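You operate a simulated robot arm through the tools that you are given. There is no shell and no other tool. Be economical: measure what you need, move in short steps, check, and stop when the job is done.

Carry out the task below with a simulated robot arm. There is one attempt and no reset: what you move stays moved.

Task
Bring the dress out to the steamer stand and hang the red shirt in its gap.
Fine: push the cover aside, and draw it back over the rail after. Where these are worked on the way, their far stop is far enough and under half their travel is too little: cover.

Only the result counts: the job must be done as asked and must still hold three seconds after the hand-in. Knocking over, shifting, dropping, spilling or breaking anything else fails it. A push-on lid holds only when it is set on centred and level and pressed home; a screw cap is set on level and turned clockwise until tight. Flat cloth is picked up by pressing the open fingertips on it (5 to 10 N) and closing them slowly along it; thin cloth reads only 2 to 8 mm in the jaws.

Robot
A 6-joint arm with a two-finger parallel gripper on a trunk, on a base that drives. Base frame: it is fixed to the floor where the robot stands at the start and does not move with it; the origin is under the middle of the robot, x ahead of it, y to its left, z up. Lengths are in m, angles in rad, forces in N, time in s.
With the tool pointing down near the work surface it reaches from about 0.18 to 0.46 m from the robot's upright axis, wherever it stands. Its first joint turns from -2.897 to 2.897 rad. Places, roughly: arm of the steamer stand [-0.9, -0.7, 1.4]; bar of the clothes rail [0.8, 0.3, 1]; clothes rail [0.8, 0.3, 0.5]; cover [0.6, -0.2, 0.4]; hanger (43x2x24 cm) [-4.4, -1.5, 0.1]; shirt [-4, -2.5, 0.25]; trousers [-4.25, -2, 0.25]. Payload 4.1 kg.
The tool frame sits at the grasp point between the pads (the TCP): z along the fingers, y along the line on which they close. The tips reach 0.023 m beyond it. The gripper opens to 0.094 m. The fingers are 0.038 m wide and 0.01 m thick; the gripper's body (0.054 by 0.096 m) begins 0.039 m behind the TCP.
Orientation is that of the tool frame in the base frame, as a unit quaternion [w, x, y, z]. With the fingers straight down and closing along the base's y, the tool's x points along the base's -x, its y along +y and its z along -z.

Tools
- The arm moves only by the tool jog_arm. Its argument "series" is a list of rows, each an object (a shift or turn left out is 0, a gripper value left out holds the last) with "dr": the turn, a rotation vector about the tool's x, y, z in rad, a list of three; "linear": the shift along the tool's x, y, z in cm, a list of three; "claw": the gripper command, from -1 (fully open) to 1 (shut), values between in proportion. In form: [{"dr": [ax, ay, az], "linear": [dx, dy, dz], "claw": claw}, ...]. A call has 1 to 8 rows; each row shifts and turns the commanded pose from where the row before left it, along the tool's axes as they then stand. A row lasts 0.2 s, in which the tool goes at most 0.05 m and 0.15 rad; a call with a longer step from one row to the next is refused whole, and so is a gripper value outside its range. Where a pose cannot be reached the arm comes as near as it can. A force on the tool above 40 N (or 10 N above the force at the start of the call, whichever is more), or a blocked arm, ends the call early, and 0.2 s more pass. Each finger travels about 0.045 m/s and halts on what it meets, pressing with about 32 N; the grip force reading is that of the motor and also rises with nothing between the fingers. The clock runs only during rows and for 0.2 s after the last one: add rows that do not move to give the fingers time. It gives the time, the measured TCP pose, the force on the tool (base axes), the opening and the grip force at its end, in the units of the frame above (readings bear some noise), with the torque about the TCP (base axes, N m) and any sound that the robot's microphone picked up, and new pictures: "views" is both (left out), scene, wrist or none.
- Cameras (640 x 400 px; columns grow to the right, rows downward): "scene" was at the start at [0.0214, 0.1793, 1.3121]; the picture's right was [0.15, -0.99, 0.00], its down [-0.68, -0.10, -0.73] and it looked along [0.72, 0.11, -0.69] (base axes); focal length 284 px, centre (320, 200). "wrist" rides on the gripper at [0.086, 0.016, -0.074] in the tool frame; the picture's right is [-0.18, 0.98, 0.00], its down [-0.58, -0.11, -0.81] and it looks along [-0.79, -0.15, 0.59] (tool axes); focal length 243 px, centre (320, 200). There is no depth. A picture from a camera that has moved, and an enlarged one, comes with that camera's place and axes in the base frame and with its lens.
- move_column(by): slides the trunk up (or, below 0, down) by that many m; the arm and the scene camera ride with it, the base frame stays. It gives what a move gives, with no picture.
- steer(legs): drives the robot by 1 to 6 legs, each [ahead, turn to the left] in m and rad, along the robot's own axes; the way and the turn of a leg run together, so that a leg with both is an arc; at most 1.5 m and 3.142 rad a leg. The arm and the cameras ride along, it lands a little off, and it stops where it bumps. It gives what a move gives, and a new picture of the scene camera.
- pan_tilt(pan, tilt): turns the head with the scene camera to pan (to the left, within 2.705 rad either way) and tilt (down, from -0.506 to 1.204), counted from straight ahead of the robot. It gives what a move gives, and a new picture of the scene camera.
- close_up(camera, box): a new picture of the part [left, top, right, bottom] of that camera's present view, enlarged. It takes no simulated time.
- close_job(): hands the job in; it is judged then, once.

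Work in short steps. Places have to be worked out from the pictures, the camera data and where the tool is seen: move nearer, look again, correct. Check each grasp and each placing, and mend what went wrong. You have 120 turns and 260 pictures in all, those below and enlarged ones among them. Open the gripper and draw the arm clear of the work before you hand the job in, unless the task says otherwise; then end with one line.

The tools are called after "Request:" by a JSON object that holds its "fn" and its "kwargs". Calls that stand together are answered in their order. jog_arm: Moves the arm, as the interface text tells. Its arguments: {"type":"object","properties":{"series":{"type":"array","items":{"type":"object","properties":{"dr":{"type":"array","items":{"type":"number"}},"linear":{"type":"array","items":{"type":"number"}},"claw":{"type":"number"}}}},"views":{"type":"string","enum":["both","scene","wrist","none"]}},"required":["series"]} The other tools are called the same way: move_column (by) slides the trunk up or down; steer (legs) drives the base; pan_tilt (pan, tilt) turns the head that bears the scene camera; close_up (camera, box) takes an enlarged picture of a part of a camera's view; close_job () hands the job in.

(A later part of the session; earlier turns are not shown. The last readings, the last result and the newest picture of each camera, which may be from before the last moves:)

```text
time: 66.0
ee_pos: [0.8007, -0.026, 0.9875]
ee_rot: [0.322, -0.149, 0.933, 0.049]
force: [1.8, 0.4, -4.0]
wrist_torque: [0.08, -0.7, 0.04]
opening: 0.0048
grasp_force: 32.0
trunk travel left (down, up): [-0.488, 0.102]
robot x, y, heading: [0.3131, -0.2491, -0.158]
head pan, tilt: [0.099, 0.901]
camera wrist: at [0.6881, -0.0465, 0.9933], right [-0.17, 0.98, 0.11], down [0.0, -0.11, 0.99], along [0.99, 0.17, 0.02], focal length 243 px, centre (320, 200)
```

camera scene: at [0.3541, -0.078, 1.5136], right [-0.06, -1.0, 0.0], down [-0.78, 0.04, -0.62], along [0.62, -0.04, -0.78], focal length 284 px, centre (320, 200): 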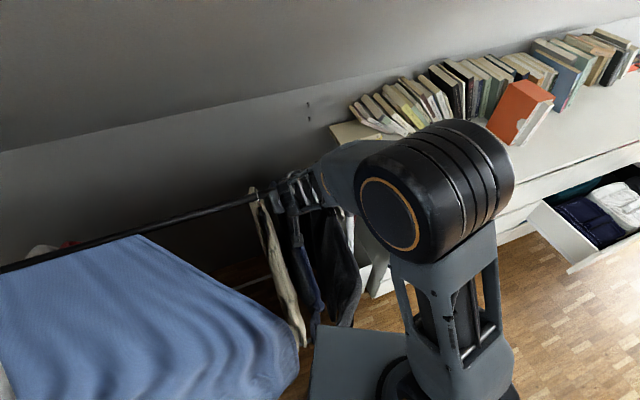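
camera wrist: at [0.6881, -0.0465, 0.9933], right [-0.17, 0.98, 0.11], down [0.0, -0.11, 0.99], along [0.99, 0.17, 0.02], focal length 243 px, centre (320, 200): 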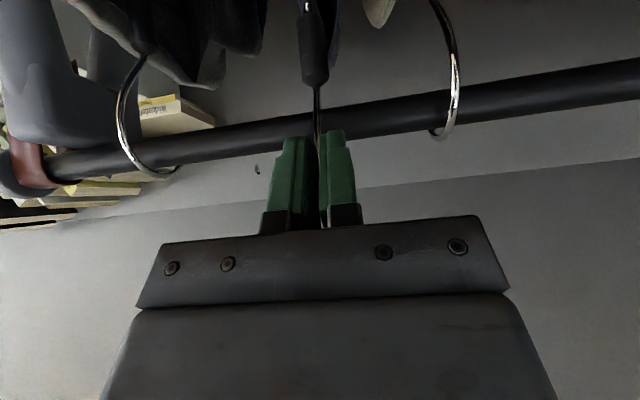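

5 cm up. Up 1 cm more, then pull back in small steps.

Request:
{"fn": "jog_arm", "kwargs": {"series": [{"linear": [-0.31, 0, -0.39], "claw": 1}, {"linear": [-0.31, 0, -0.39]}, {"linear": [0.47, 0, -0.38]}, {"linear": [0.62, 0, -0.5]}, {"linear": [0.62, 0, -0.5]}, {"linear": [0, 0, 0]}], "views": "wrist"}}

```text
time: 67.3
ee_pos: [0.7806, -0.0327, 0.9979]
ee_rot: [0.321, -0.149, 0.934, 0.049]
force: [1.6, 0.6, -3.2]
wrist_torque: [0.04, -0.84, 0.04]
opening: 0.005
grasp_force: 31.8
trunk travel left (down, up): [-0.488, 0.102]
robot x, y, heading: [0.3139, -0.246, -0.154]
head pan, tilt: [0.099, 0.901]
camera wrist: at [0.6669, -0.0532, 1.0035], right [-0.17, 0.98, 0.11], down [0.0, -0.11, 0.99], along [0.99, 0.17, 0.02], focal length 243 px, centre (320, 200)
```

wrist: 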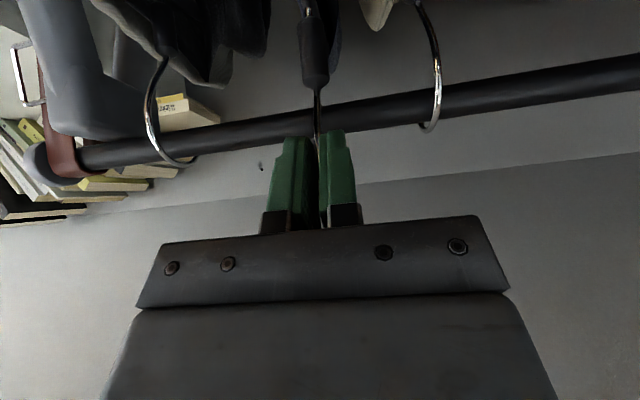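

Request:
{"fn": "jog_arm", "kwargs": {"series": [{"linear": [0.5, 0, -0.6], "claw": 1}, {"linear": [0.62, 0, -0.6]}, {"linear": [0.62, 0, -0.6]}, {"linear": [0.7, 0, -0.8]}, {"linear": [0.7, 0, -0.9]}, {"linear": [0.7, 0, -0.9]}, {"linear": [0, 0, 0]}]}}

```text
time: 69.0
ee_pos: [0.7266, -0.0502, 1.0078]
ee_rot: [0.322, -0.148, 0.934, 0.049]
force: [0.6, -0.4, -4.1]
wrist_torque: [-0.06, -0.56, 0.05]
opening: 0.005
grasp_force: 32.3
trunk travel left (down, up): [-0.488, 0.102]
robot x, y, heading: [0.3111, -0.249, -0.156]
head pan, tilt: [0.099, 0.901]
camera scene: at [0.3542, -0.0779, 1.5135], right [-0.06, -1.0, 0.0], down [-0.78, 0.04, -0.62], along [0.62, -0.04, -0.78], focal length 284 px, centre (320, 200)
camera wrist: at [0.6125, -0.0709, 1.0141], right [-0.17, 0.98, 0.11], down [0.0, -0.11, 0.99], along [0.99, 0.17, 0.02], focal length 243 px, centre (320, 200)
```

scene: 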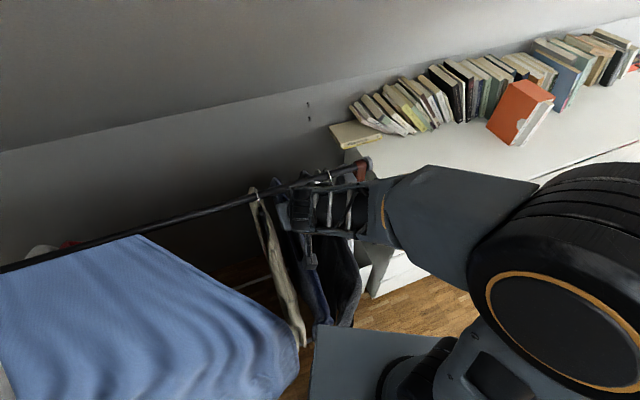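
wrist: 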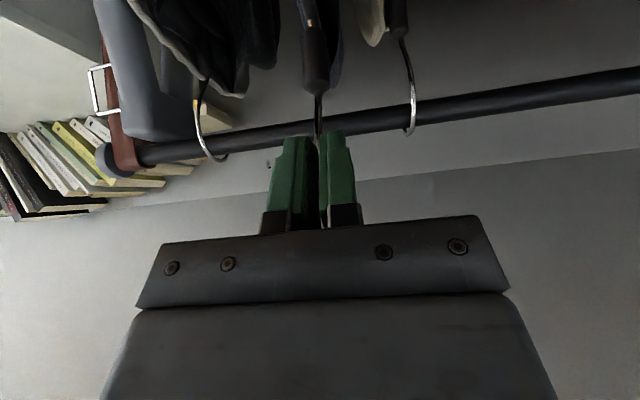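

The dress is off the bar. I pull it further out along the normal with the arm, then raise the trunk.

Request:
{"fn": "jog_arm", "kwargs": {"series": [{"linear": [0.8, -0.2, -1.6], "claw": 1}, {"linear": [0.8, -0.2, -1.6]}, {"linear": [0.8, -0.2, -1.6]}, {"linear": [0.8, -0.2, -1.6]}, {"linear": [0.8, -0.2, -1.6]}, {"linear": [0.8, -0.2, -1.6]}, {"linear": [0, 0, 0]}], "views": "none"}}

Request:
{"fn": "move_column", "kwargs": {"by": 0.1}}

Request:
{"fn": "pan_tilt", "kwargs": {"pan": 0.3, "tilt": 0.9}}

```text
time: 70.5
ee_pos: [0.6406, -0.0879, 1.0584]
ee_rot: [0.321, -0.149, 0.934, 0.049]
force: [-0.5, -0.1, 0.4]
wrist_torque: [0.0, -0.03, -0.02]
opening: 0.0
grasp_force: 32.2
out of reach, approached as far as the arm can: row 6
trunk travel left (down, up): [-0.488, 0.102]
robot x, y, heading: [0.3097, -0.2464, -0.155]
head pan, tilt: [0.099, 0.901]
```

```text
time: 71.9
ee_pos: [0.641, -0.0891, 1.1582]
ee_rot: [0.321, -0.149, 0.934, 0.049]
force: [-0.1, -0.6, 0.5]
wrist_torque: [-0.01, -0.02, 0.01]
opening: 0.0
grasp_force: 32.4
trunk travel left (down, up): [-0.588, 0.002]
robot x, y, heading: [0.3126, -0.2433, -0.149]
head pan, tilt: [0.099, 0.901]
```

```text
time: 72.6
ee_pos: [0.642, -0.0873, 1.1589]
ee_rot: [0.321, -0.149, 0.934, 0.049]
force: [0.9, 0.2, 0.6]
wrist_torque: [0.0, 0.01, -0.01]
opening: 0.0002
grasp_force: 31.6
trunk travel left (down, up): [-0.588, 0.002]
robot x, y, heading: [0.3153, -0.2487, -0.155]
head pan, tilt: [0.3, 0.901]
camera scene: at [0.3532, -0.063, 1.6135], right [0.14, -0.99, 0.0], down [-0.78, -0.11, -0.62], along [0.61, 0.09, -0.78], focal length 284 px, centre (320, 200)
```

scene: 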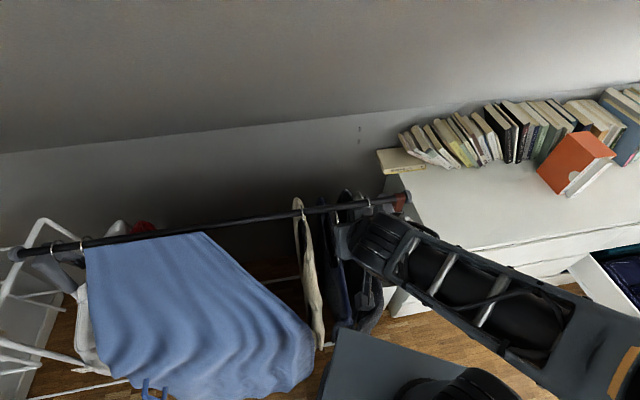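

The grip slipped (opening 0). I need to see where the dress is now.

Request:
{"fn": "close_up", "kwargs": {"camera": "scene", "box": [270, 170, 430, 370]}}

Request:
{"fn": "jog_arm", "kwargs": {"series": [{"linear": [0, 0, 0], "claw": 1}], "views": "wrist"}}

```text
2.00 times, centred on (350, 270) of scene
camera zoom: at [0.3532, -0.063, 1.6135], right [0.14, -0.99, 0.0], down [-0.78, -0.11, -0.62], along [0.61, 0.09, -0.78], focal length 568 px, centre (260, 60)
```

zoom: 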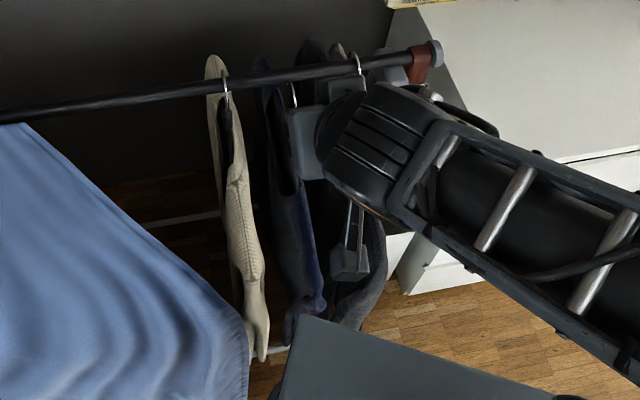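

```text
time: 73.0
ee_pos: [0.641, -0.0888, 1.1594]
ee_rot: [0.321, -0.148, 0.934, 0.048]
force: [-0.4, 0.8, 0.5]
wrist_torque: [0.0, -0.01, -0.01]
opening: 0.0
grasp_force: 32.3
trunk travel left (down, up): [-0.588, 0.002]
robot x, y, heading: [0.3083, -0.2501, -0.161]
head pan, tilt: [0.3, 0.901]
camera wrist: at [0.5278, -0.1092, 1.164], right [-0.17, 0.98, 0.11], down [0.0, -0.11, 0.99], along [0.99, 0.16, 0.02], focal length 243 px, centre (320, 200)
```

wrist: 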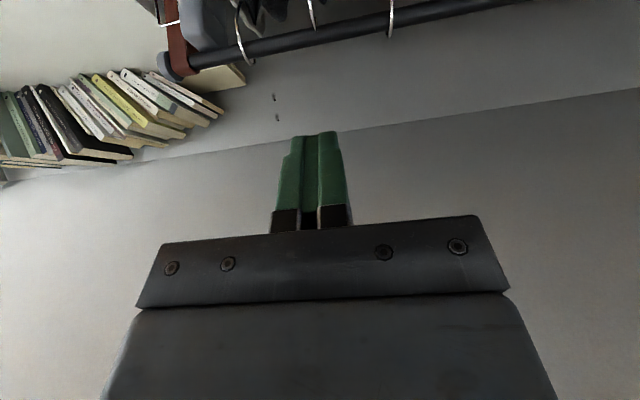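

Request:
{"fn": "close_up", "kwargs": {"camera": "wrist", "box": [200, 0, 440, 100]}}

Request:
{"fn": "jog_arm", "kwargs": {"series": [{"dr": [0, 0.15, 0], "claw": -0.06}, {"dr": [0, 0.15, 0]}, {"linear": [-3, 3, 0]}, {"linear": [-3, 3, 0]}, {"linear": [0, 0, 0]}]}}

```text
2.67 times, centred on (320, 50) of wrist
camera zoom: at [0.5278, -0.1092, 1.164], right [-0.17, 0.98, 0.11], down [0.0, -0.11, 0.99], along [0.99, 0.16, 0.02], focal length 647 px, centre (320, 600)
```

zoom: 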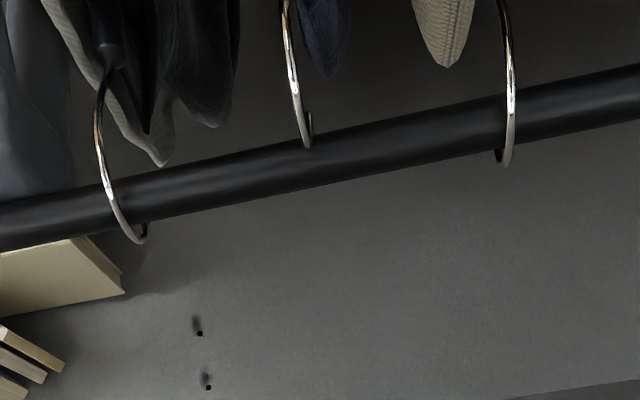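

```text
time: 74.2
ee_pos: [0.6768, -0.0136, 1.1801]
ee_rot: [0.177, -0.155, 0.972, 0.026]
force: [0.3, -0.5, -0.4]
wrist_torque: [-0.01, 0.02, 0.01]
opening: 0.0497
grasp_force: 0.0
trunk travel left (down, up): [-0.588, 0.002]
robot x, y, heading: [0.3106, -0.2468, -0.153]
head pan, tilt: [0.3, 0.901]
camera scene: at [0.3531, -0.0631, 1.6135], right [0.14, -0.99, 0.0], down [-0.78, -0.11, -0.62], along [0.61, 0.09, -0.78], focal length 284 px, centre (320, 200)
camera wrist: at [0.5693, -0.0325, 1.219], right [-0.14, 0.99, 0.06], down [0.28, -0.02, 0.96], along [0.95, 0.15, -0.27], focal length 243 px, centre (320, 200)
```

scene: 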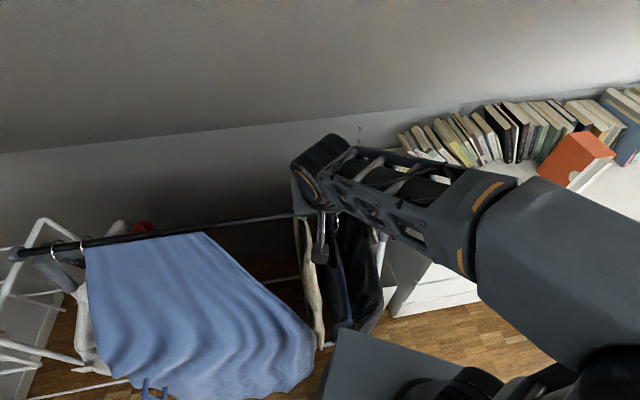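
wrist: 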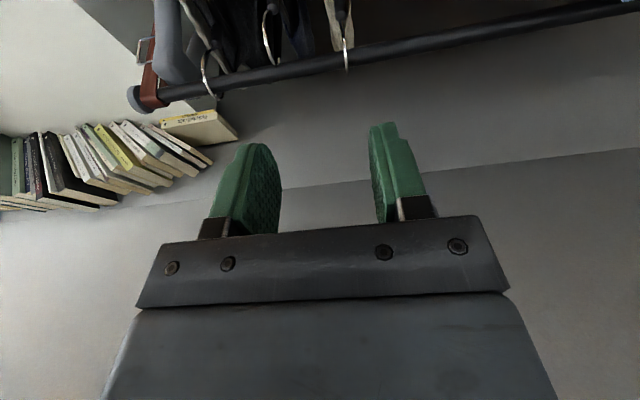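

Request:
{"fn": "close_up", "kwargs": {"camera": "wrist", "box": [180, 0, 380, 110]}}

Request:
{"fn": "close_up", "kwargs": {"camera": "scene", "box": [270, 190, 410, 360]}}

```text
3.20 times, centred on (280, 55) of wrist
camera zoom: at [0.5693, -0.0325, 1.219], right [-0.14, 0.99, 0.06], down [0.28, -0.02, 0.96], along [0.95, 0.15, -0.27], focal length 776 px, centre (448, 664)
```

zoom: 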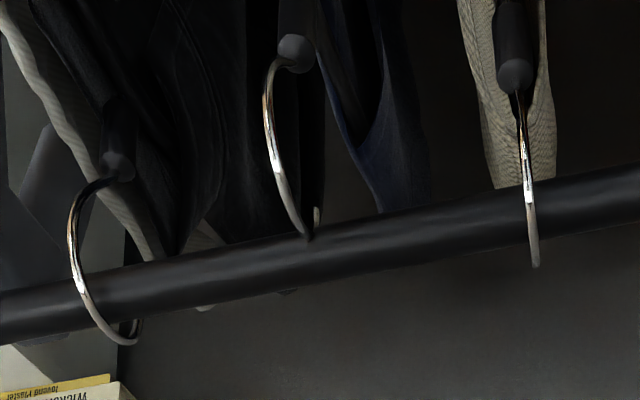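

```text
2.35 times, centred on (340, 275) of scene
camera zoom: at [0.3531, -0.0631, 1.6135], right [0.14, -0.99, 0.0], down [-0.78, -0.11, -0.62], along [0.61, 0.09, -0.78], focal length 668 px, centre (273, 24)
```

zoom: 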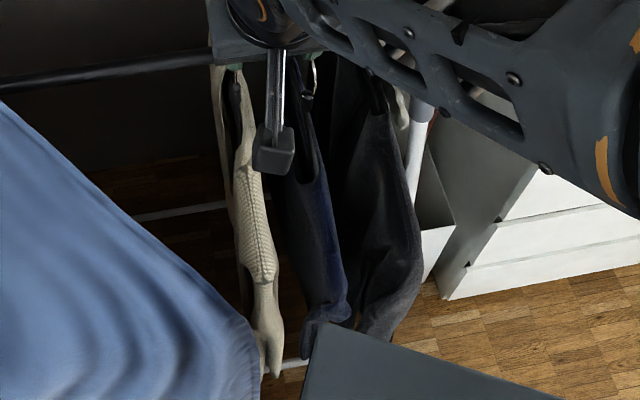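

The dress's hook is off the bar, standing just in front of it (hem apparently supported). I'll regrasp it right away, deeper, so the loop's arc lies across the pads.

Request:
{"fn": "jog_arm", "kwargs": {"series": [{"dr": [0, -0.15, 0], "claw": -0.06}, {"dr": [0, -0.15, 0]}, {"linear": [0, -4, 0]}, {"linear": [0, -4, 0]}, {"linear": [0, 0, 0]}], "views": "none"}}

Request:
{"fn": "move_column", "kwargs": {"by": -0.1}}

Request:
{"fn": "jog_arm", "kwargs": {"series": [{"linear": [0, 0, 3]}, {"linear": [0, 0, 3]}, {"linear": [0, 0, 0]}], "views": "wrist"}}

```text
time: 75.4
ee_pos: [0.7015, -0.0898, 1.1799]
ee_rot: [0.321, -0.149, 0.934, 0.049]
force: [-0.3, -0.7, -0.3]
wrist_torque: [0.02, 0.07, 0.03]
opening: 0.0499
grasp_force: 0.0
trunk travel left (down, up): [-0.588, 0.002]
robot x, y, heading: [0.3141, -0.2465, -0.156]
head pan, tilt: [0.3, 0.901]
```

```text
time: 76.7
ee_pos: [0.701, -0.0901, 1.081]
ee_rot: [0.321, -0.149, 0.934, 0.049]
force: [0.1, -0.4, -0.4]
wrist_torque: [0.03, 0.02, 0.01]
opening: 0.0499
grasp_force: 0.2
trunk travel left (down, up): [-0.488, 0.102]
robot x, y, heading: [0.3094, -0.2501, -0.156]
head pan, tilt: [0.3, 0.901]
```

```text
time: 77.5
ee_pos: [0.7367, -0.0786, 1.0335]
ee_rot: [0.321, -0.148, 0.934, 0.048]
force: [0.8, -0.2, 0.1]
wrist_torque: [0.0, 0.0, -0.03]
opening: 0.0501
grasp_force: 0.1
trunk travel left (down, up): [-0.488, 0.102]
robot x, y, heading: [0.3128, -0.2486, -0.157]
head pan, tilt: [0.3, 0.901]
camera wrist: at [0.6234, -0.0993, 1.0385], right [-0.17, 0.98, 0.11], down [0.0, -0.11, 0.99], along [0.99, 0.16, 0.02], focal length 243 px, centre (320, 200)
```

wrist: 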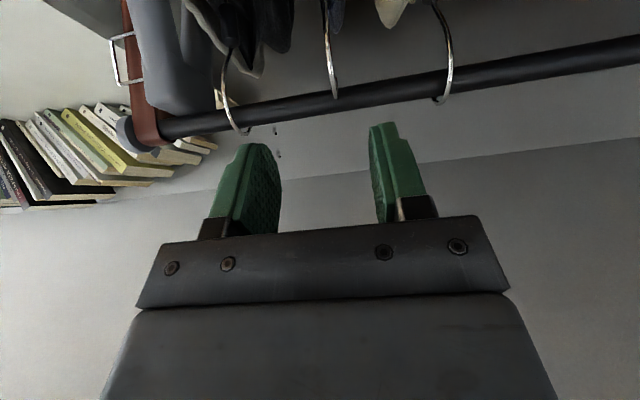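

Hook B is centred ahead. Advance 9 cm and look.

Request:
{"fn": "jog_arm", "kwargs": {"series": [{"linear": [0, 0.1, 3]}, {"linear": [0, 0, 3]}, {"linear": [0, 0, 3]}, {"linear": [0, 0, 0]}], "views": "wrist"}}

Request:
{"fn": "close_up", "kwargs": {"camera": "wrist", "box": [200, 40, 480, 230]}}

```text
time: 78.5
ee_pos: [0.7895, -0.0623, 0.9631]
ee_rot: [0.321, -0.149, 0.934, 0.049]
force: [-0.7, 0.0, -0.4]
wrist_torque: [0.0, 0.01, -0.01]
opening: 0.0499
grasp_force: 0.0
trunk travel left (down, up): [-0.488, 0.102]
robot x, y, heading: [0.3144, -0.2469, -0.161]
head pan, tilt: [0.3, 0.901]
camera wrist: at [0.6761, -0.082, 0.9674], right [-0.17, 0.98, 0.11], down [0.0, -0.11, 0.99], along [0.99, 0.16, 0.02], focal length 243 px, centre (320, 200)
```

wrist: 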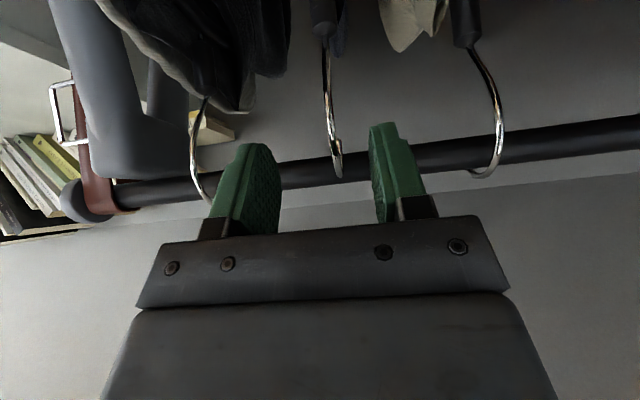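

```text
2.11 times, centred on (340, 135) of wrist
camera zoom: at [0.6761, -0.082, 0.9674], right [-0.17, 0.98, 0.11], down [0.0, -0.11, 0.99], along [0.99, 0.16, 0.02], focal length 511 px, centre (278, 337)
```

zoom: 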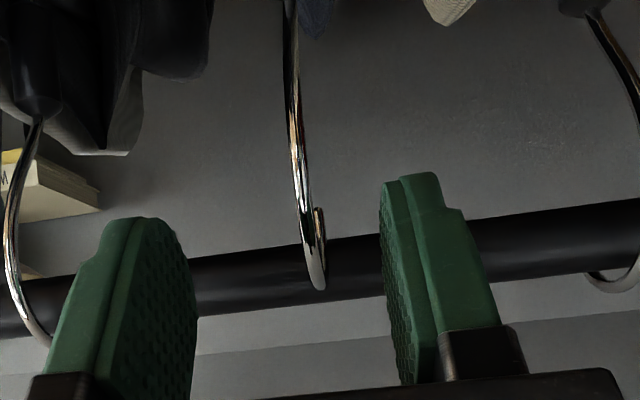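

The whole loop is in front of the bar, between the fingers. Advance 4 cm and close.

Request:
{"fn": "jog_arm", "kwargs": {"series": [{"linear": [0, 0.3, 2]}, {"linear": [0, 0, 1.8]}, {"linear": [0, 0, 0], "claw": 0.2}, {"claw": 0.5}, {"claw": 1}, {"claw": 1}, {"claw": 1}, {"claw": 1}], "views": "wrist"}}

Request:
{"fn": "close_up", "kwargs": {"camera": "wrist", "box": [200, 40, 480, 230]}}

```text
time: 80.3
ee_pos: [0.8093, -0.0506, 0.9322]
ee_rot: [0.32, -0.149, 0.934, 0.048]
force: [0.1, -0.2, -0.5]
wrist_torque: [0.38, 0.65, -0.07]
opening: 0.0048
grasp_force: 32.3
trunk travel left (down, up): [-0.488, 0.102]
robot x, y, heading: [0.3114, -0.2469, -0.158]
head pan, tilt: [0.3, 0.901]
camera wrist: at [0.6963, -0.0721, 0.937], right [-0.17, 0.98, 0.11], down [0.0, -0.11, 0.99], along [0.99, 0.16, 0.02], focal length 243 px, centre (320, 200)
```

wrist: 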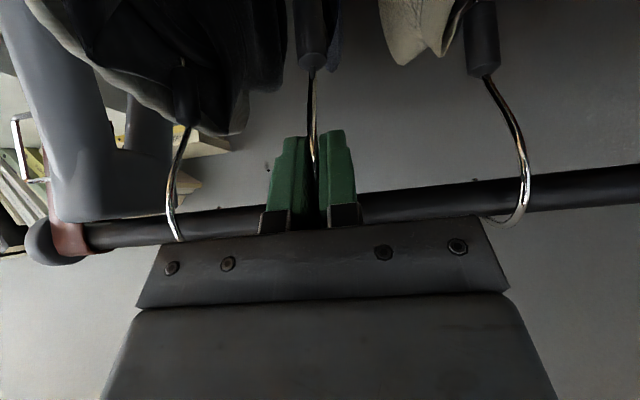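

```text
2.11 times, centred on (340, 135) of wrist
camera zoom: at [0.6963, -0.0721, 0.937], right [-0.17, 0.98, 0.11], down [0.0, -0.11, 0.99], along [0.99, 0.16, 0.02], focal length 511 px, centre (278, 337)
```

zoom: 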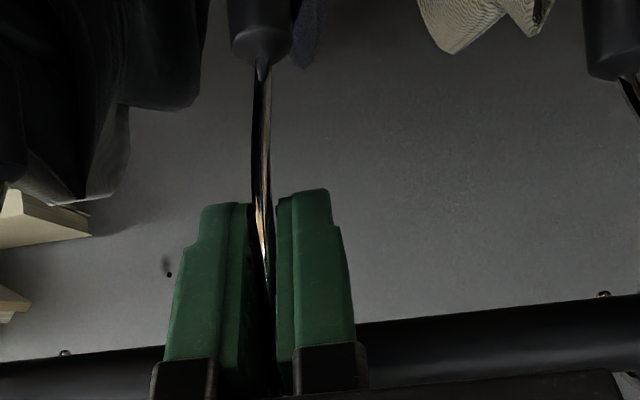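

Gripped well inside the pads. Lift gently 4 cm.

Request:
{"fn": "jog_arm", "kwargs": {"series": [{"linear": [-0.31, 0, -0.39], "claw": 1}, {"linear": [-0.31, 0, -0.39]}, {"linear": [-0.31, 0, -0.39]}, {"linear": [-0.31, 0, -0.39]}, {"linear": [-0.31, 0, -0.39]}, {"linear": [-0.31, 0, -0.39]}, {"linear": [-0.31, 0, -0.39]}, {"linear": [-0.31, 0, -0.39]}]}}

Request:
{"fn": "close_up", "kwargs": {"camera": "scene", "box": [270, 170, 430, 370]}}

```text
time: 82.1
ee_pos: [0.8109, -0.0507, 0.9737]
ee_rot: [0.323, -0.148, 0.933, 0.049]
force: [0.0, 0.2, -3.4]
wrist_torque: [-0.02, 0.09, 0.02]
opening: 0.0049
grasp_force: 31.8
trunk travel left (down, up): [-0.488, 0.102]
robot x, y, heading: [0.3142, -0.2509, -0.156]
head pan, tilt: [0.3, 0.901]
camera scene: at [0.3538, -0.063, 1.5136], right [0.14, -0.99, 0.0], down [-0.78, -0.11, -0.62], along [0.61, 0.09, -0.78], focal length 284 px, centre (320, 200)
camera wrist: at [0.6978, -0.0713, 0.9784], right [-0.17, 0.98, 0.11], down [0.0, -0.11, 0.99], along [0.99, 0.17, 0.02], focal length 243 px, centre (320, 200)
```

scene: 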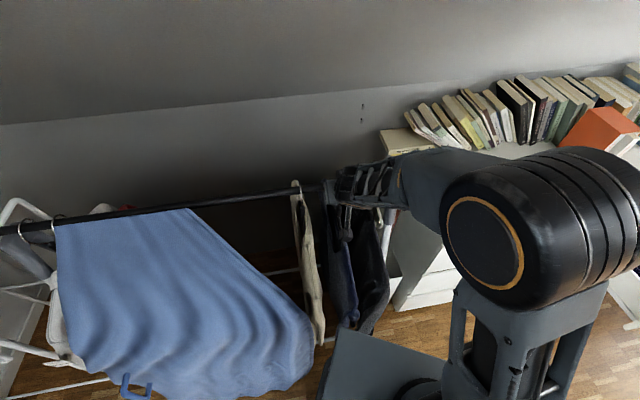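
wrist: 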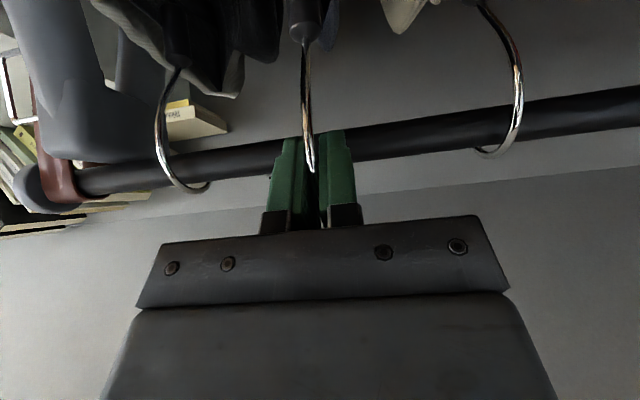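

```text
2.00 times, centred on (350, 270) of scene
camera zoom: at [0.3538, -0.063, 1.5136], right [0.14, -0.99, 0.0], down [-0.78, -0.11, -0.62], along [0.61, 0.09, -0.78], focal length 568 px, centre (260, 60)
```

zoom: 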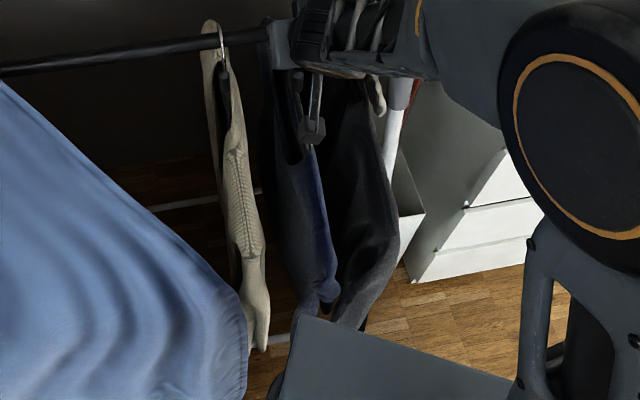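

The dress hangs free in the grip (3.4 N). Pull it back along the normal slowly, 1 cm per row, slightly rising.

Request:
{"fn": "jog_arm", "kwargs": {"series": [{"linear": [0.5, 0, -0.9], "claw": 1}, {"linear": [0.6, 0, -0.9]}, {"linear": [0.6, 0, -0.9]}, {"linear": [0.6, 0, -0.9]}, {"linear": [0.6, 0, -0.9]}, {"linear": [0.6, 0, -0.9]}, {"linear": [0.6, 0, -0.9]}, {"linear": [0.5, 0, -0.7]}]}}

```text
time: 83.9
ee_pos: [0.7353, -0.0757, 0.9991]
ee_rot: [0.321, -0.149, 0.934, 0.049]
force: [0.5, -0.8, -3.3]
wrist_torque: [0.01, -0.66, 0.0]
opening: 0.0049
grasp_force: 31.9
trunk travel left (down, up): [-0.488, 0.102]
robot x, y, heading: [0.3099, -0.2505, -0.149]
head pan, tilt: [0.3, 0.901]
camera scene: at [0.3534, -0.0629, 1.5135], right [0.14, -0.99, 0.0], down [-0.78, -0.11, -0.62], along [0.61, 0.09, -0.78], focal length 284 px, centre (320, 200)
camera wrist: at [0.6213, -0.0962, 1.0047], right [-0.17, 0.98, 0.11], down [0.0, -0.11, 0.99], along [0.99, 0.17, 0.02], focal length 243 px, centre (320, 200)
```

scene: 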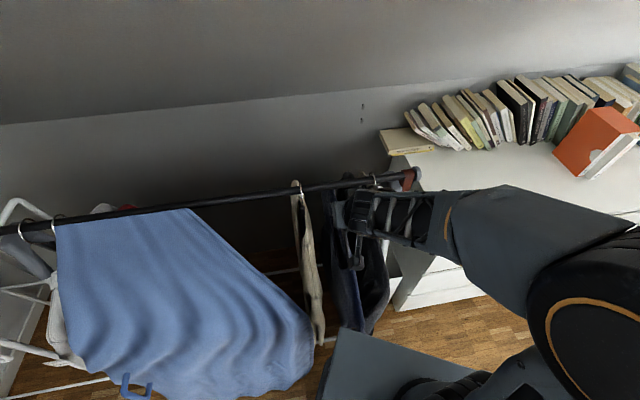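
wrist: 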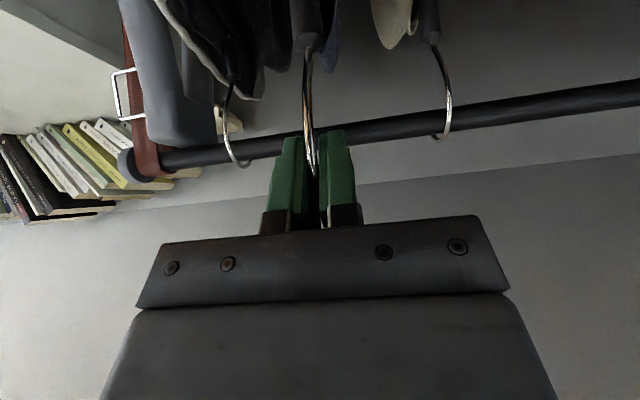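

A torque shows the dress leaning on something (likely my base). I raise the trunk 10 cm, then look.

Request:
{"fn": "move_column", "kwargs": {"by": 0.1}}

Request:
{"fn": "jog_arm", "kwargs": {"series": [{"linear": [0, -1.0, 0], "claw": 1}, {"linear": [0, -1.0, 0]}, {"linear": [0, 0, 0]}]}}

```text
time: 85.3
ee_pos: [0.7352, -0.075, 1.0984]
ee_rot: [0.321, -0.149, 0.934, 0.049]
force: [-4.9, -0.2, -19.9]
wrist_torque: [-0.18, 0.55, 0.14]
opening: 0.0045
grasp_force: 32.0
trunk travel left (down, up): [-0.588, 0.002]
robot x, y, heading: [0.314, -0.2471, -0.15]
head pan, tilt: [0.3, 0.901]
```

```text
time: 86.1
ee_pos: [0.7411, -0.0949, 1.0993]
ee_rot: [0.321, -0.149, 0.934, 0.048]
force: [-6.6, 2.6, -18.5]
wrist_torque: [-0.09, 0.23, 0.71]
opening: 0.0061
grasp_force: 32.6
trunk travel left (down, up): [-0.588, 0.002]
robot x, y, heading: [0.3126, -0.2504, -0.154]
head pan, tilt: [0.3, 0.901]
camera scene: at [0.3535, -0.062, 1.6134], right [0.14, -0.99, 0.0], down [-0.78, -0.11, -0.62], along [0.61, 0.09, -0.78], focal length 284 px, centre (320, 200)
camera wrist: at [0.6275, -0.1146, 1.1047], right [-0.17, 0.98, 0.11], down [0.0, -0.11, 0.99], along [0.99, 0.17, 0.02], focal length 243 px, centre (320, 200)
```

scene: 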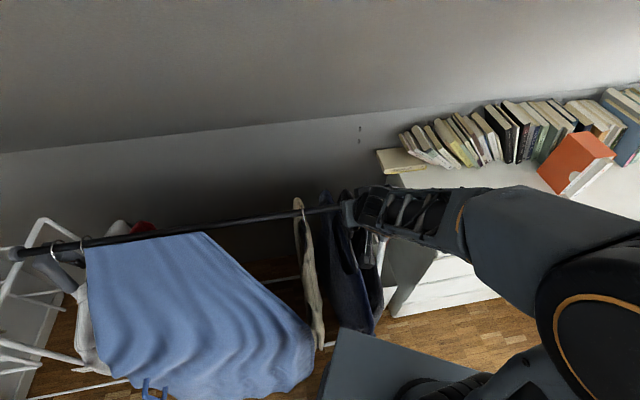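
wrist: 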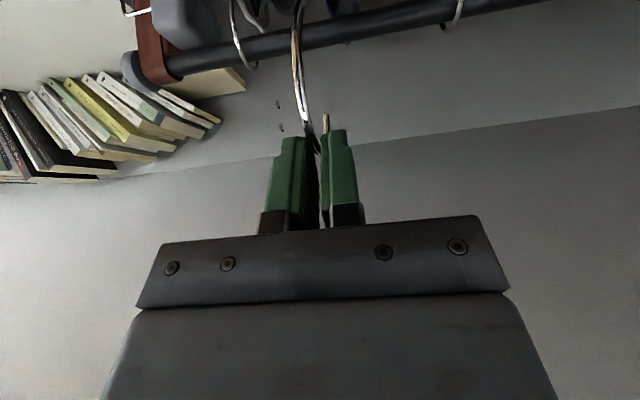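

The far shoulder of the hanger is caught under the bar: I must pull it fully out before raising. Lower the trunk again to free it.

Request:
{"fn": "move_column", "kwargs": {"by": -0.1}}

Request:
{"fn": "jog_arm", "kwargs": {"series": [{"linear": [0, 0, 0], "claw": 1}]}}

Request:
{"fn": "close_up", "kwargs": {"camera": "wrist", "box": [200, 0, 480, 230]}}

```text
time: 87.4
ee_pos: [0.7409, -0.0934, 1.0001]
ee_rot: [0.32, -0.149, 0.934, 0.049]
force: [-0.2, 0.2, -4.9]
wrist_torque: [-0.05, 0.2, -0.02]
opening: 0.0049
grasp_force: 32.0
trunk travel left (down, up): [-0.488, 0.102]
robot x, y, heading: [0.3142, -0.2472, -0.158]
head pan, tilt: [0.3, 0.901]
```

```text
time: 87.8
ee_pos: [0.7408, -0.0954, 0.9989]
ee_rot: [0.321, -0.149, 0.934, 0.049]
force: [0.5, -0.1, -3.9]
wrist_torque: [-0.03, 0.22, 0.02]
opening: 0.0045
grasp_force: 32.0
trunk travel left (down, up): [-0.488, 0.102]
robot x, y, heading: [0.3114, -0.2459, -0.151]
head pan, tilt: [0.3, 0.901]
camera scene: at [0.3535, -0.0629, 1.5135], right [0.14, -0.99, 0.0], down [-0.78, -0.11, -0.62], along [0.61, 0.09, -0.78], focal length 284 px, centre (320, 200)
camera wrist: at [0.6275, -0.1152, 1.0049], right [-0.17, 0.98, 0.11], down [0.0, -0.11, 0.99], along [0.99, 0.17, 0.02], focal length 243 px, centre (320, 200)
```

scene: 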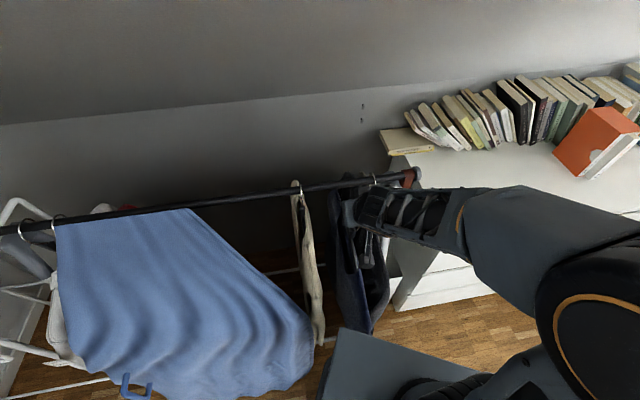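
wrist: 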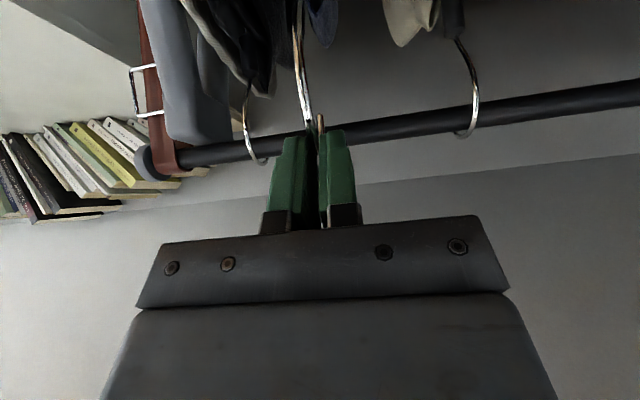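

```text
1.74 times, centred on (340, 115) of wrist
camera zoom: at [0.6275, -0.1152, 1.0049], right [-0.17, 0.98, 0.11], down [0.0, -0.11, 0.99], along [0.99, 0.17, 0.02], focal length 422 px, centre (285, 348)
```

zoom: 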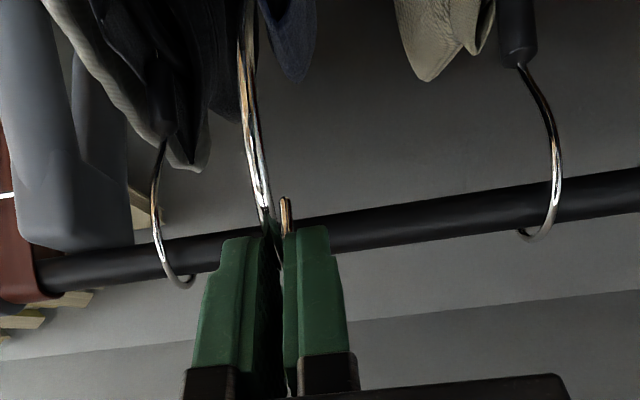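

The hook is now held by the top of its loop, hanging freely. I'll back the base off in short legs, correcting sideways with the arm so the dress stays between its neighbours.

Request:
{"fn": "steer", "kwargs": {"legs": [[-0.07, 0]]}}

Request:
{"fn": "jog_arm", "kwargs": {"series": [{"linear": [0, -0.8, 0], "claw": 1}, {"linear": [0, -0.8, 0]}, {"linear": [0, -0.8, 0]}, {"linear": [0, -0.8, 0]}, {"linear": [0, 0, 0]}], "views": "wrist"}}

```text
time: 88.8
ee_pos: [0.671, -0.0839, 0.9986]
ee_rot: [0.321, -0.149, 0.934, 0.049]
force: [-0.1, -0.3, -3.4]
wrist_torque: [-0.02, 0.04, 0.01]
opening: 0.0043
grasp_force: 31.7
trunk travel left (down, up): [-0.488, 0.102]
robot x, y, heading: [0.2415, -0.2383, -0.156]
head pan, tilt: [0.3, 0.901]
camera scene: at [0.2829, -0.0517, 1.5135], right [0.14, -0.99, 0.0], down [-0.78, -0.11, -0.62], along [0.61, 0.09, -0.78], focal length 284 px, centre (320, 200)
```

scene: 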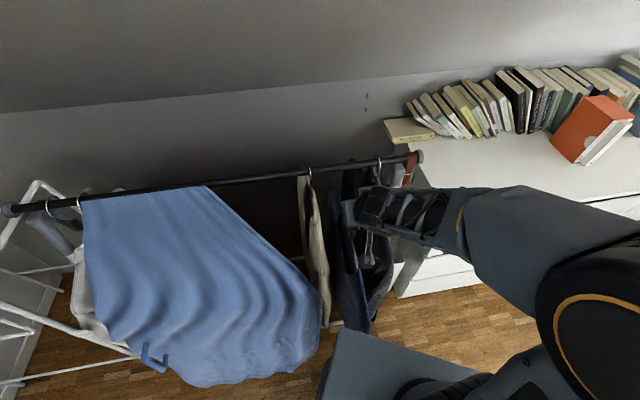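

```text
time: 90.0
ee_pos: [0.6804, -0.1149, 0.9988]
ee_rot: [0.321, -0.148, 0.934, 0.049]
force: [0.3, 0.1, -3.5]
wrist_torque: [-0.08, 0.23, -0.01]
opening: 0.0047
grasp_force: 31.9
trunk travel left (down, up): [-0.488, 0.102]
robot x, y, heading: [0.2421, -0.2367, -0.155]
head pan, tilt: [0.3, 0.901]
camera wrist: at [0.5671, -0.1347, 1.0049], right [-0.16, 0.98, 0.11], down [0.0, -0.11, 0.99], along [0.99, 0.16, 0.02], focal length 243 px, centre (320, 200)
```

wrist: 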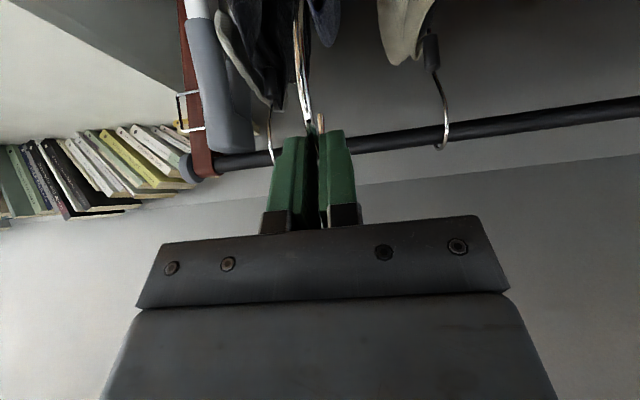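

Working well (n≈-0.19). Repeat.

Request:
{"fn": "jog_arm", "kwargs": {"series": [{"linear": [0, -0.7, 0], "claw": 1}, {"linear": [0, -0.7, 0]}, {"linear": [0, 0, 0]}], "views": "none"}}

Request:
{"fn": "steer", "kwargs": {"legs": [[-0.1, 0]]}}

Request:
{"fn": "jog_arm", "kwargs": {"series": [{"linear": [0, -0.8, 0], "claw": 1}, {"linear": [0, -0.8, 0]}, {"linear": [0, -0.8, 0]}, {"linear": [0, -0.8, 0]}, {"linear": [0, -0.8, 0]}, {"linear": [0, 0, 0]}], "views": "wrist"}}

```text
time: 90.8
ee_pos: [0.6859, -0.1281, 1.0004]
ee_rot: [0.321, -0.149, 0.934, 0.049]
force: [-0.4, -0.3, -4.3]
wrist_torque: [-0.08, 0.24, -0.01]
opening: 0.0045
grasp_force: 31.8
trunk travel left (down, up): [-0.488, 0.102]
robot x, y, heading: [0.2384, -0.2351, -0.158]
head pan, tilt: [0.3, 0.901]
```

```text
time: 92.0
ee_pos: [0.5851, -0.1131, 1.0003]
ee_rot: [0.321, -0.148, 0.934, 0.048]
force: [-1.4, 0.4, -4.0]
wrist_torque: [-0.06, 0.18, 0.03]
opening: 0.0047
grasp_force: 32.1
trunk travel left (down, up): [-0.488, 0.102]
robot x, y, heading: [0.1418, -0.2167, -0.157]
head pan, tilt: [0.3, 0.901]
camera scene: at [0.1835, -0.0361, 1.5135], right [0.14, -0.99, 0.0], down [-0.78, -0.11, -0.62], along [0.61, 0.09, -0.78], focal length 284 px, centre (320, 200)
```

scene: 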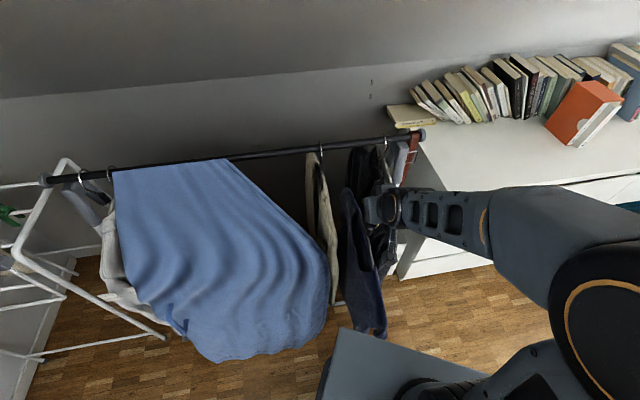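

```text
time: 93.4
ee_pos: [0.5985, -0.1513, 0.9999]
ee_rot: [0.322, -0.147, 0.934, 0.048]
force: [-0.7, -0.3, -3.6]
wrist_torque: [-0.09, 0.22, -0.01]
opening: 0.0047
grasp_force: 32.2
trunk travel left (down, up): [-0.488, 0.102]
robot x, y, heading: [0.1404, -0.222, -0.152]
head pan, tilt: [0.3, 0.901]
camera wrist: at [0.4844, -0.1714, 1.0051], right [-0.16, 0.98, 0.11], down [0.0, -0.11, 0.99], along [0.99, 0.16, 0.02], focal length 243 px, centre (320, 200)
```

wrist: 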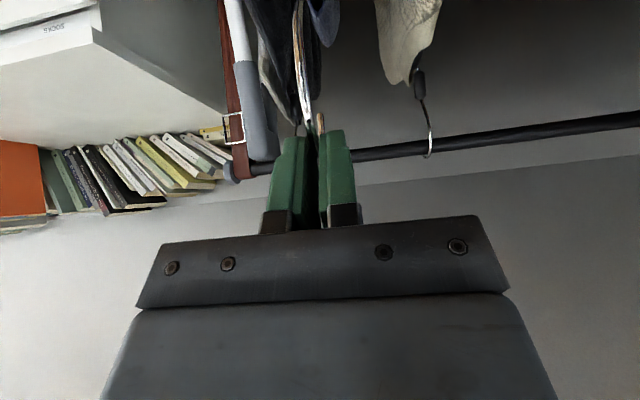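

Request:
{"fn": "steer", "kwargs": {"legs": [[-0.12, 0]]}}

Request:
{"fn": "jog_arm", "kwargs": {"series": [{"linear": [0, -0.8, 0], "claw": 1}, {"linear": [0, -0.8, 0]}, {"linear": [0, -0.8, 0]}, {"linear": [0, -0.8, 0]}, {"linear": [0, 0, 0]}], "views": "none"}}

Request:
{"fn": "steer", "kwargs": {"legs": [[-0.2, 0]]}}

```text
time: 94.6
ee_pos: [0.4803, -0.1325, 1.0003]
ee_rot: [0.321, -0.148, 0.934, 0.049]
force: [-0.4, 0.3, -3.3]
wrist_torque: [-0.07, 0.22, -0.03]
opening: 0.0046
grasp_force: 32.3
trunk travel left (down, up): [-0.488, 0.102]
robot x, y, heading: [0.0243, -0.206, -0.154]
head pan, tilt: [0.3, 0.901]
camera scene: at [0.0652, -0.0175, 1.5135], right [0.14, -0.99, 0.0], down [-0.78, -0.11, -0.62], along [0.61, 0.09, -0.78], focal length 284 px, centre (320, 200)
```

scene: 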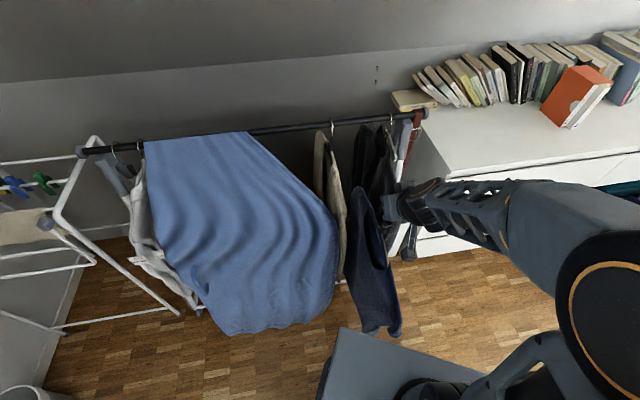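

```text
time: 95.8
ee_pos: [0.4902, -0.1631, 0.9996]
ee_rot: [0.322, -0.147, 0.934, 0.048]
force: [0.0, -0.2, -4.5]
wrist_torque: [-0.09, 0.2, 0.0]
opening: 0.0045
grasp_force: 32.3
trunk travel left (down, up): [-0.488, 0.102]
robot x, y, heading: [0.0255, -0.2, -0.159]
head pan, tilt: [0.3, 0.901]
```

```text
time: 97.4
ee_pos: [0.2908, -0.1323, 0.9999]
ee_rot: [0.321, -0.148, 0.934, 0.049]
force: [0.3, -0.5, -3.2]
wrist_torque: [-0.09, 0.2, 0.01]
opening: 0.0048
grasp_force: 32.5
trunk travel left (down, up): [-0.488, 0.102]
robot x, y, heading: [-0.1749, -0.1724, -0.156]
head pan, tilt: [0.3, 0.901]
camera scene: at [-0.1332, 0.0137, 1.5135], right [0.14, -0.99, 0.0], down [-0.78, -0.11, -0.62], along [0.61, 0.09, -0.78], focal length 284 px, centre (320, 200)
```

scene: 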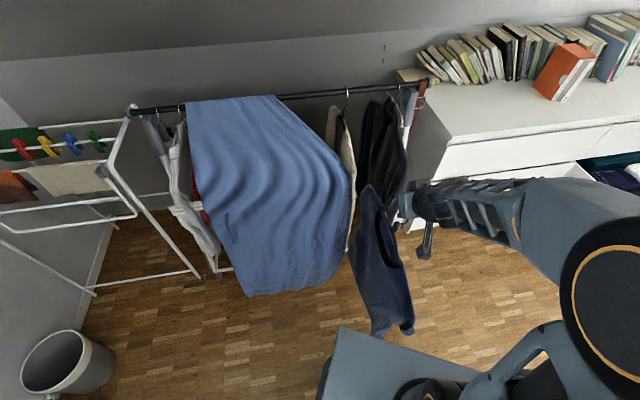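

The garment is out. A close look to verify it's the dress and check the remaining ones.

Request:
{"fn": "close_up", "kwargs": {"camera": "scene", "box": [310, 70, 470, 350]}}

Request:
{"fn": "move_column", "kwargs": {"by": 0.1}}

```text
1.43 times, centred on (390, 210) of scene
camera zoom: at [-0.1332, 0.0137, 1.5135], right [0.14, -0.99, 0.0], down [-0.78, -0.11, -0.62], along [0.61, 0.09, -0.78], focal length 406 px, centre (220, 186)
```

zoom: 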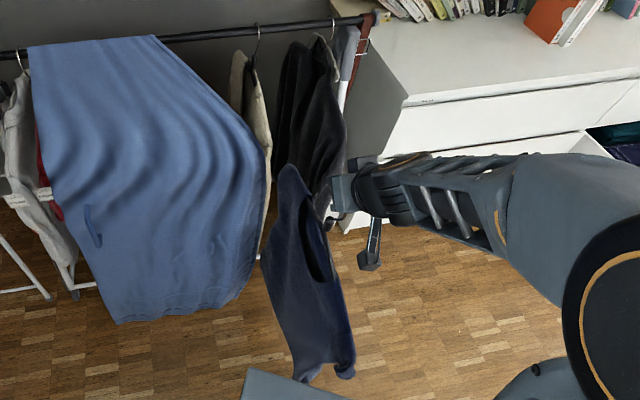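

```text
time: 98.7
ee_pos: [0.2907, -0.131, 1.1001]
ee_rot: [0.321, -0.148, 0.934, 0.049]
force: [0.8, 0.5, -3.5]
wrist_torque: [-0.07, 0.16, -0.03]
opening: 0.0045
grasp_force: 32.2
trunk travel left (down, up): [-0.588, 0.002]
robot x, y, heading: [-0.1728, -0.1688, -0.157]
head pan, tilt: [0.3, 0.901]
```

Request:
{"fn": "close_up", "kwargs": {"camera": "scene", "box": [330, 130, 430, 330]}}

Request:
{"fn": "close_up", "kwargs": {"camera": "scene", "box": [300, 50, 440, 260]}}

```text
2.00 times, centred on (380, 230) of scene
camera zoom: at [-0.1327, 0.0137, 1.6134], right [0.14, -0.99, 0.0], down [-0.78, -0.11, -0.62], along [0.61, 0.09, -0.78], focal length 568 px, centre (200, 140)
```

zoom: 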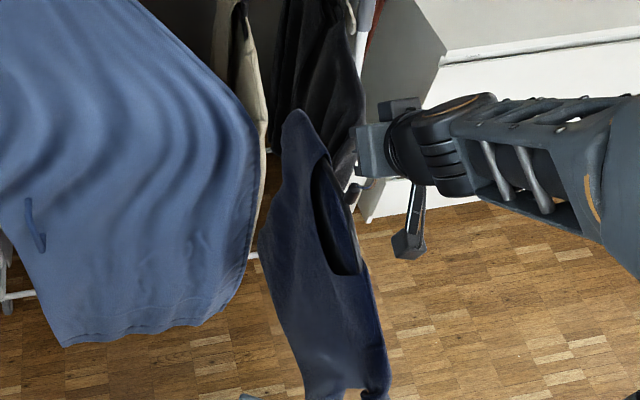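

```text
1.90 times, centred on (370, 155) of scene
camera zoom: at [-0.1327, 0.0137, 1.6134], right [0.14, -0.99, 0.0], down [-0.78, -0.11, -0.62], along [0.61, 0.09, -0.78], focal length 541 px, centre (225, 286)
```

zoom: 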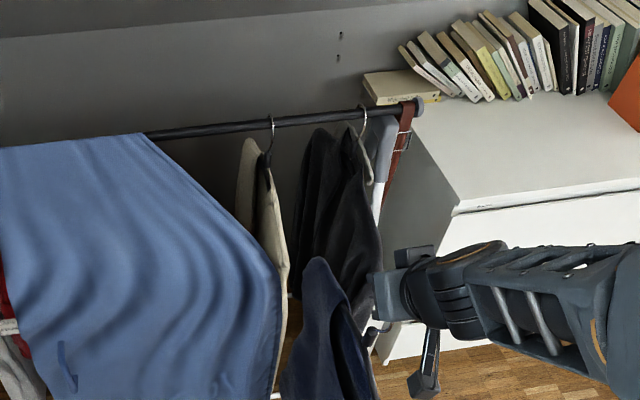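

It is the dress (navy, scoop neck). I raise the arm toward the stand's height here, where there is free space.

Request:
{"fn": "jog_arm", "kwargs": {"series": [{"linear": [-1.2, 0, -1.5], "claw": 1}, {"linear": [-1.9, 0, -2.3]}, {"linear": [-1.9, 0, -2.3]}, {"linear": [-1.9, 0, -2.3]}, {"linear": [-1.9, 0, -2.3]}, {"linear": [-1.9, 0, -2.3]}, {"linear": [-1.9, 0, -2.3]}, {"linear": [-1.2, 0, -1.5]}], "views": "none"}}

Request:
{"fn": "jog_arm", "kwargs": {"series": [{"linear": [-1.2, 0, -1.5], "claw": 1}, {"linear": [-1.9, 0, -2.3]}, {"linear": [-1.9, 0, -2.3]}, {"linear": [-1.9, 0, -2.3]}, {"linear": [-1.9, 0, -2.3]}, {"linear": [-1.2, 0, -1.5]}, {"linear": [0, 0, 0]}], "views": "both"}}

```text
time: 100.5
ee_pos: [0.2953, -0.1287, 1.317]
ee_rot: [0.321, -0.148, 0.934, 0.049]
force: [-0.1, 0.3, -3.9]
wrist_torque: [-0.08, 0.27, 0.0]
opening: 0.0049
grasp_force: 31.9
trunk travel left (down, up): [-0.588, 0.002]
robot x, y, heading: [-0.1762, -0.1695, -0.157]
head pan, tilt: [0.3, 0.901]
```

```text
time: 102.1
ee_pos: [0.298, -0.1265, 1.4741]
ee_rot: [0.321, -0.148, 0.934, 0.048]
force: [-0.1, -0.1, -4.3]
wrist_torque: [-0.06, 0.19, -0.03]
opening: 0.0046
grasp_force: 32.0
trunk travel left (down, up): [-0.588, 0.002]
robot x, y, heading: [-0.1732, -0.1724, -0.157]
head pan, tilt: [0.3, 0.901]
camera scene: at [-0.1328, 0.0137, 1.6135], right [0.14, -0.99, 0.0], down [-0.78, -0.11, -0.62], along [0.61, 0.09, -0.78], focal length 284 px, centre (320, 200)
camera wrist: at [0.1857, -0.1472, 1.4803], right [-0.16, 0.98, 0.11], down [0.0, -0.11, 0.99], along [0.99, 0.16, 0.02], focal length 243 px, centre (320, 200)
```

scene: 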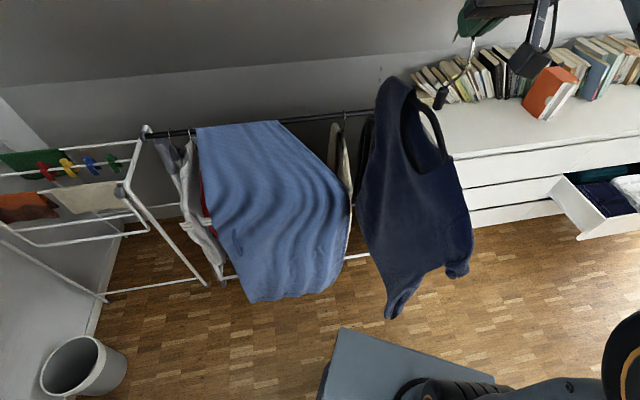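
wrist: 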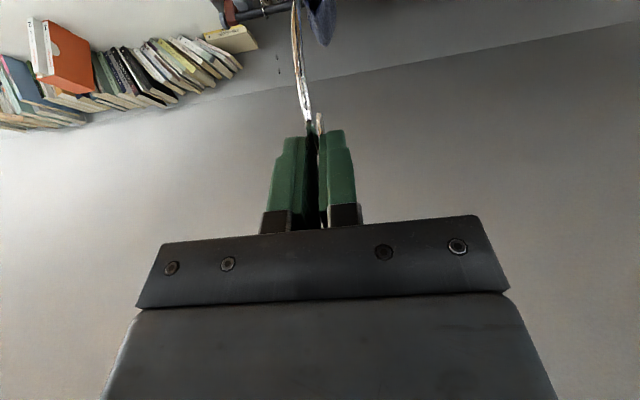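

Request:
{"fn": "close_up", "kwargs": {"camera": "scene", "box": [330, 50, 530, 340]}}

Request:
{"fn": "pan_tilt", "kwargs": {"pan": -0.1, "tilt": 0.6}}

```text
1.38 times, centred on (430, 195) of scene
camera zoom: at [-0.1328, 0.0137, 1.6135], right [0.14, -0.99, 0.0], down [-0.78, -0.11, -0.62], along [0.61, 0.09, -0.78], focal length 392 px, centre (168, 207)
```

zoom: 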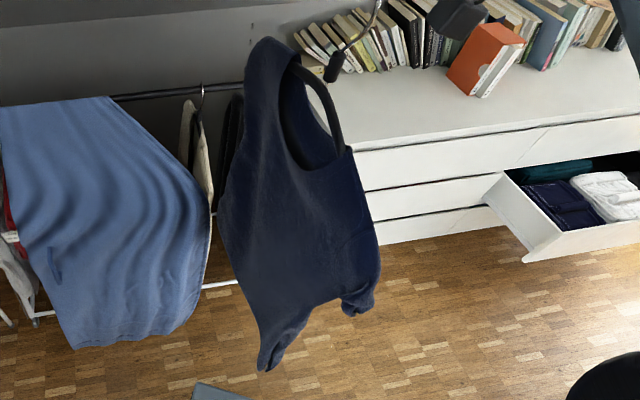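

```text
time: 103.0
ee_pos: [0.2993, -0.126, 1.4747]
ee_rot: [0.321, -0.148, 0.934, 0.049]
force: [0.4, 0.2, -3.4]
wrist_torque: [-0.05, 0.17, -0.05]
opening: 0.0045
grasp_force: 32.2
trunk travel left (down, up): [-0.588, 0.002]
robot x, y, heading: [-0.1766, -0.1735, -0.157]
head pan, tilt: [-0.099, 0.6]
camera scene: at [-0.122, -0.0194, 1.6382], right [-0.25, -0.97, 0.0], down [-0.55, 0.14, -0.82], along [0.8, -0.21, -0.57], focal length 284 px, centre (320, 200)
```

scene: 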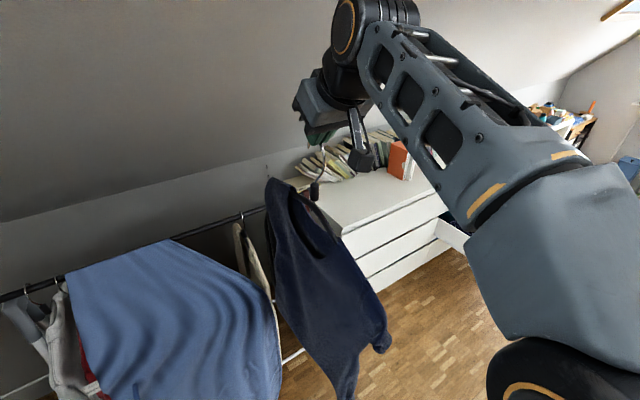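

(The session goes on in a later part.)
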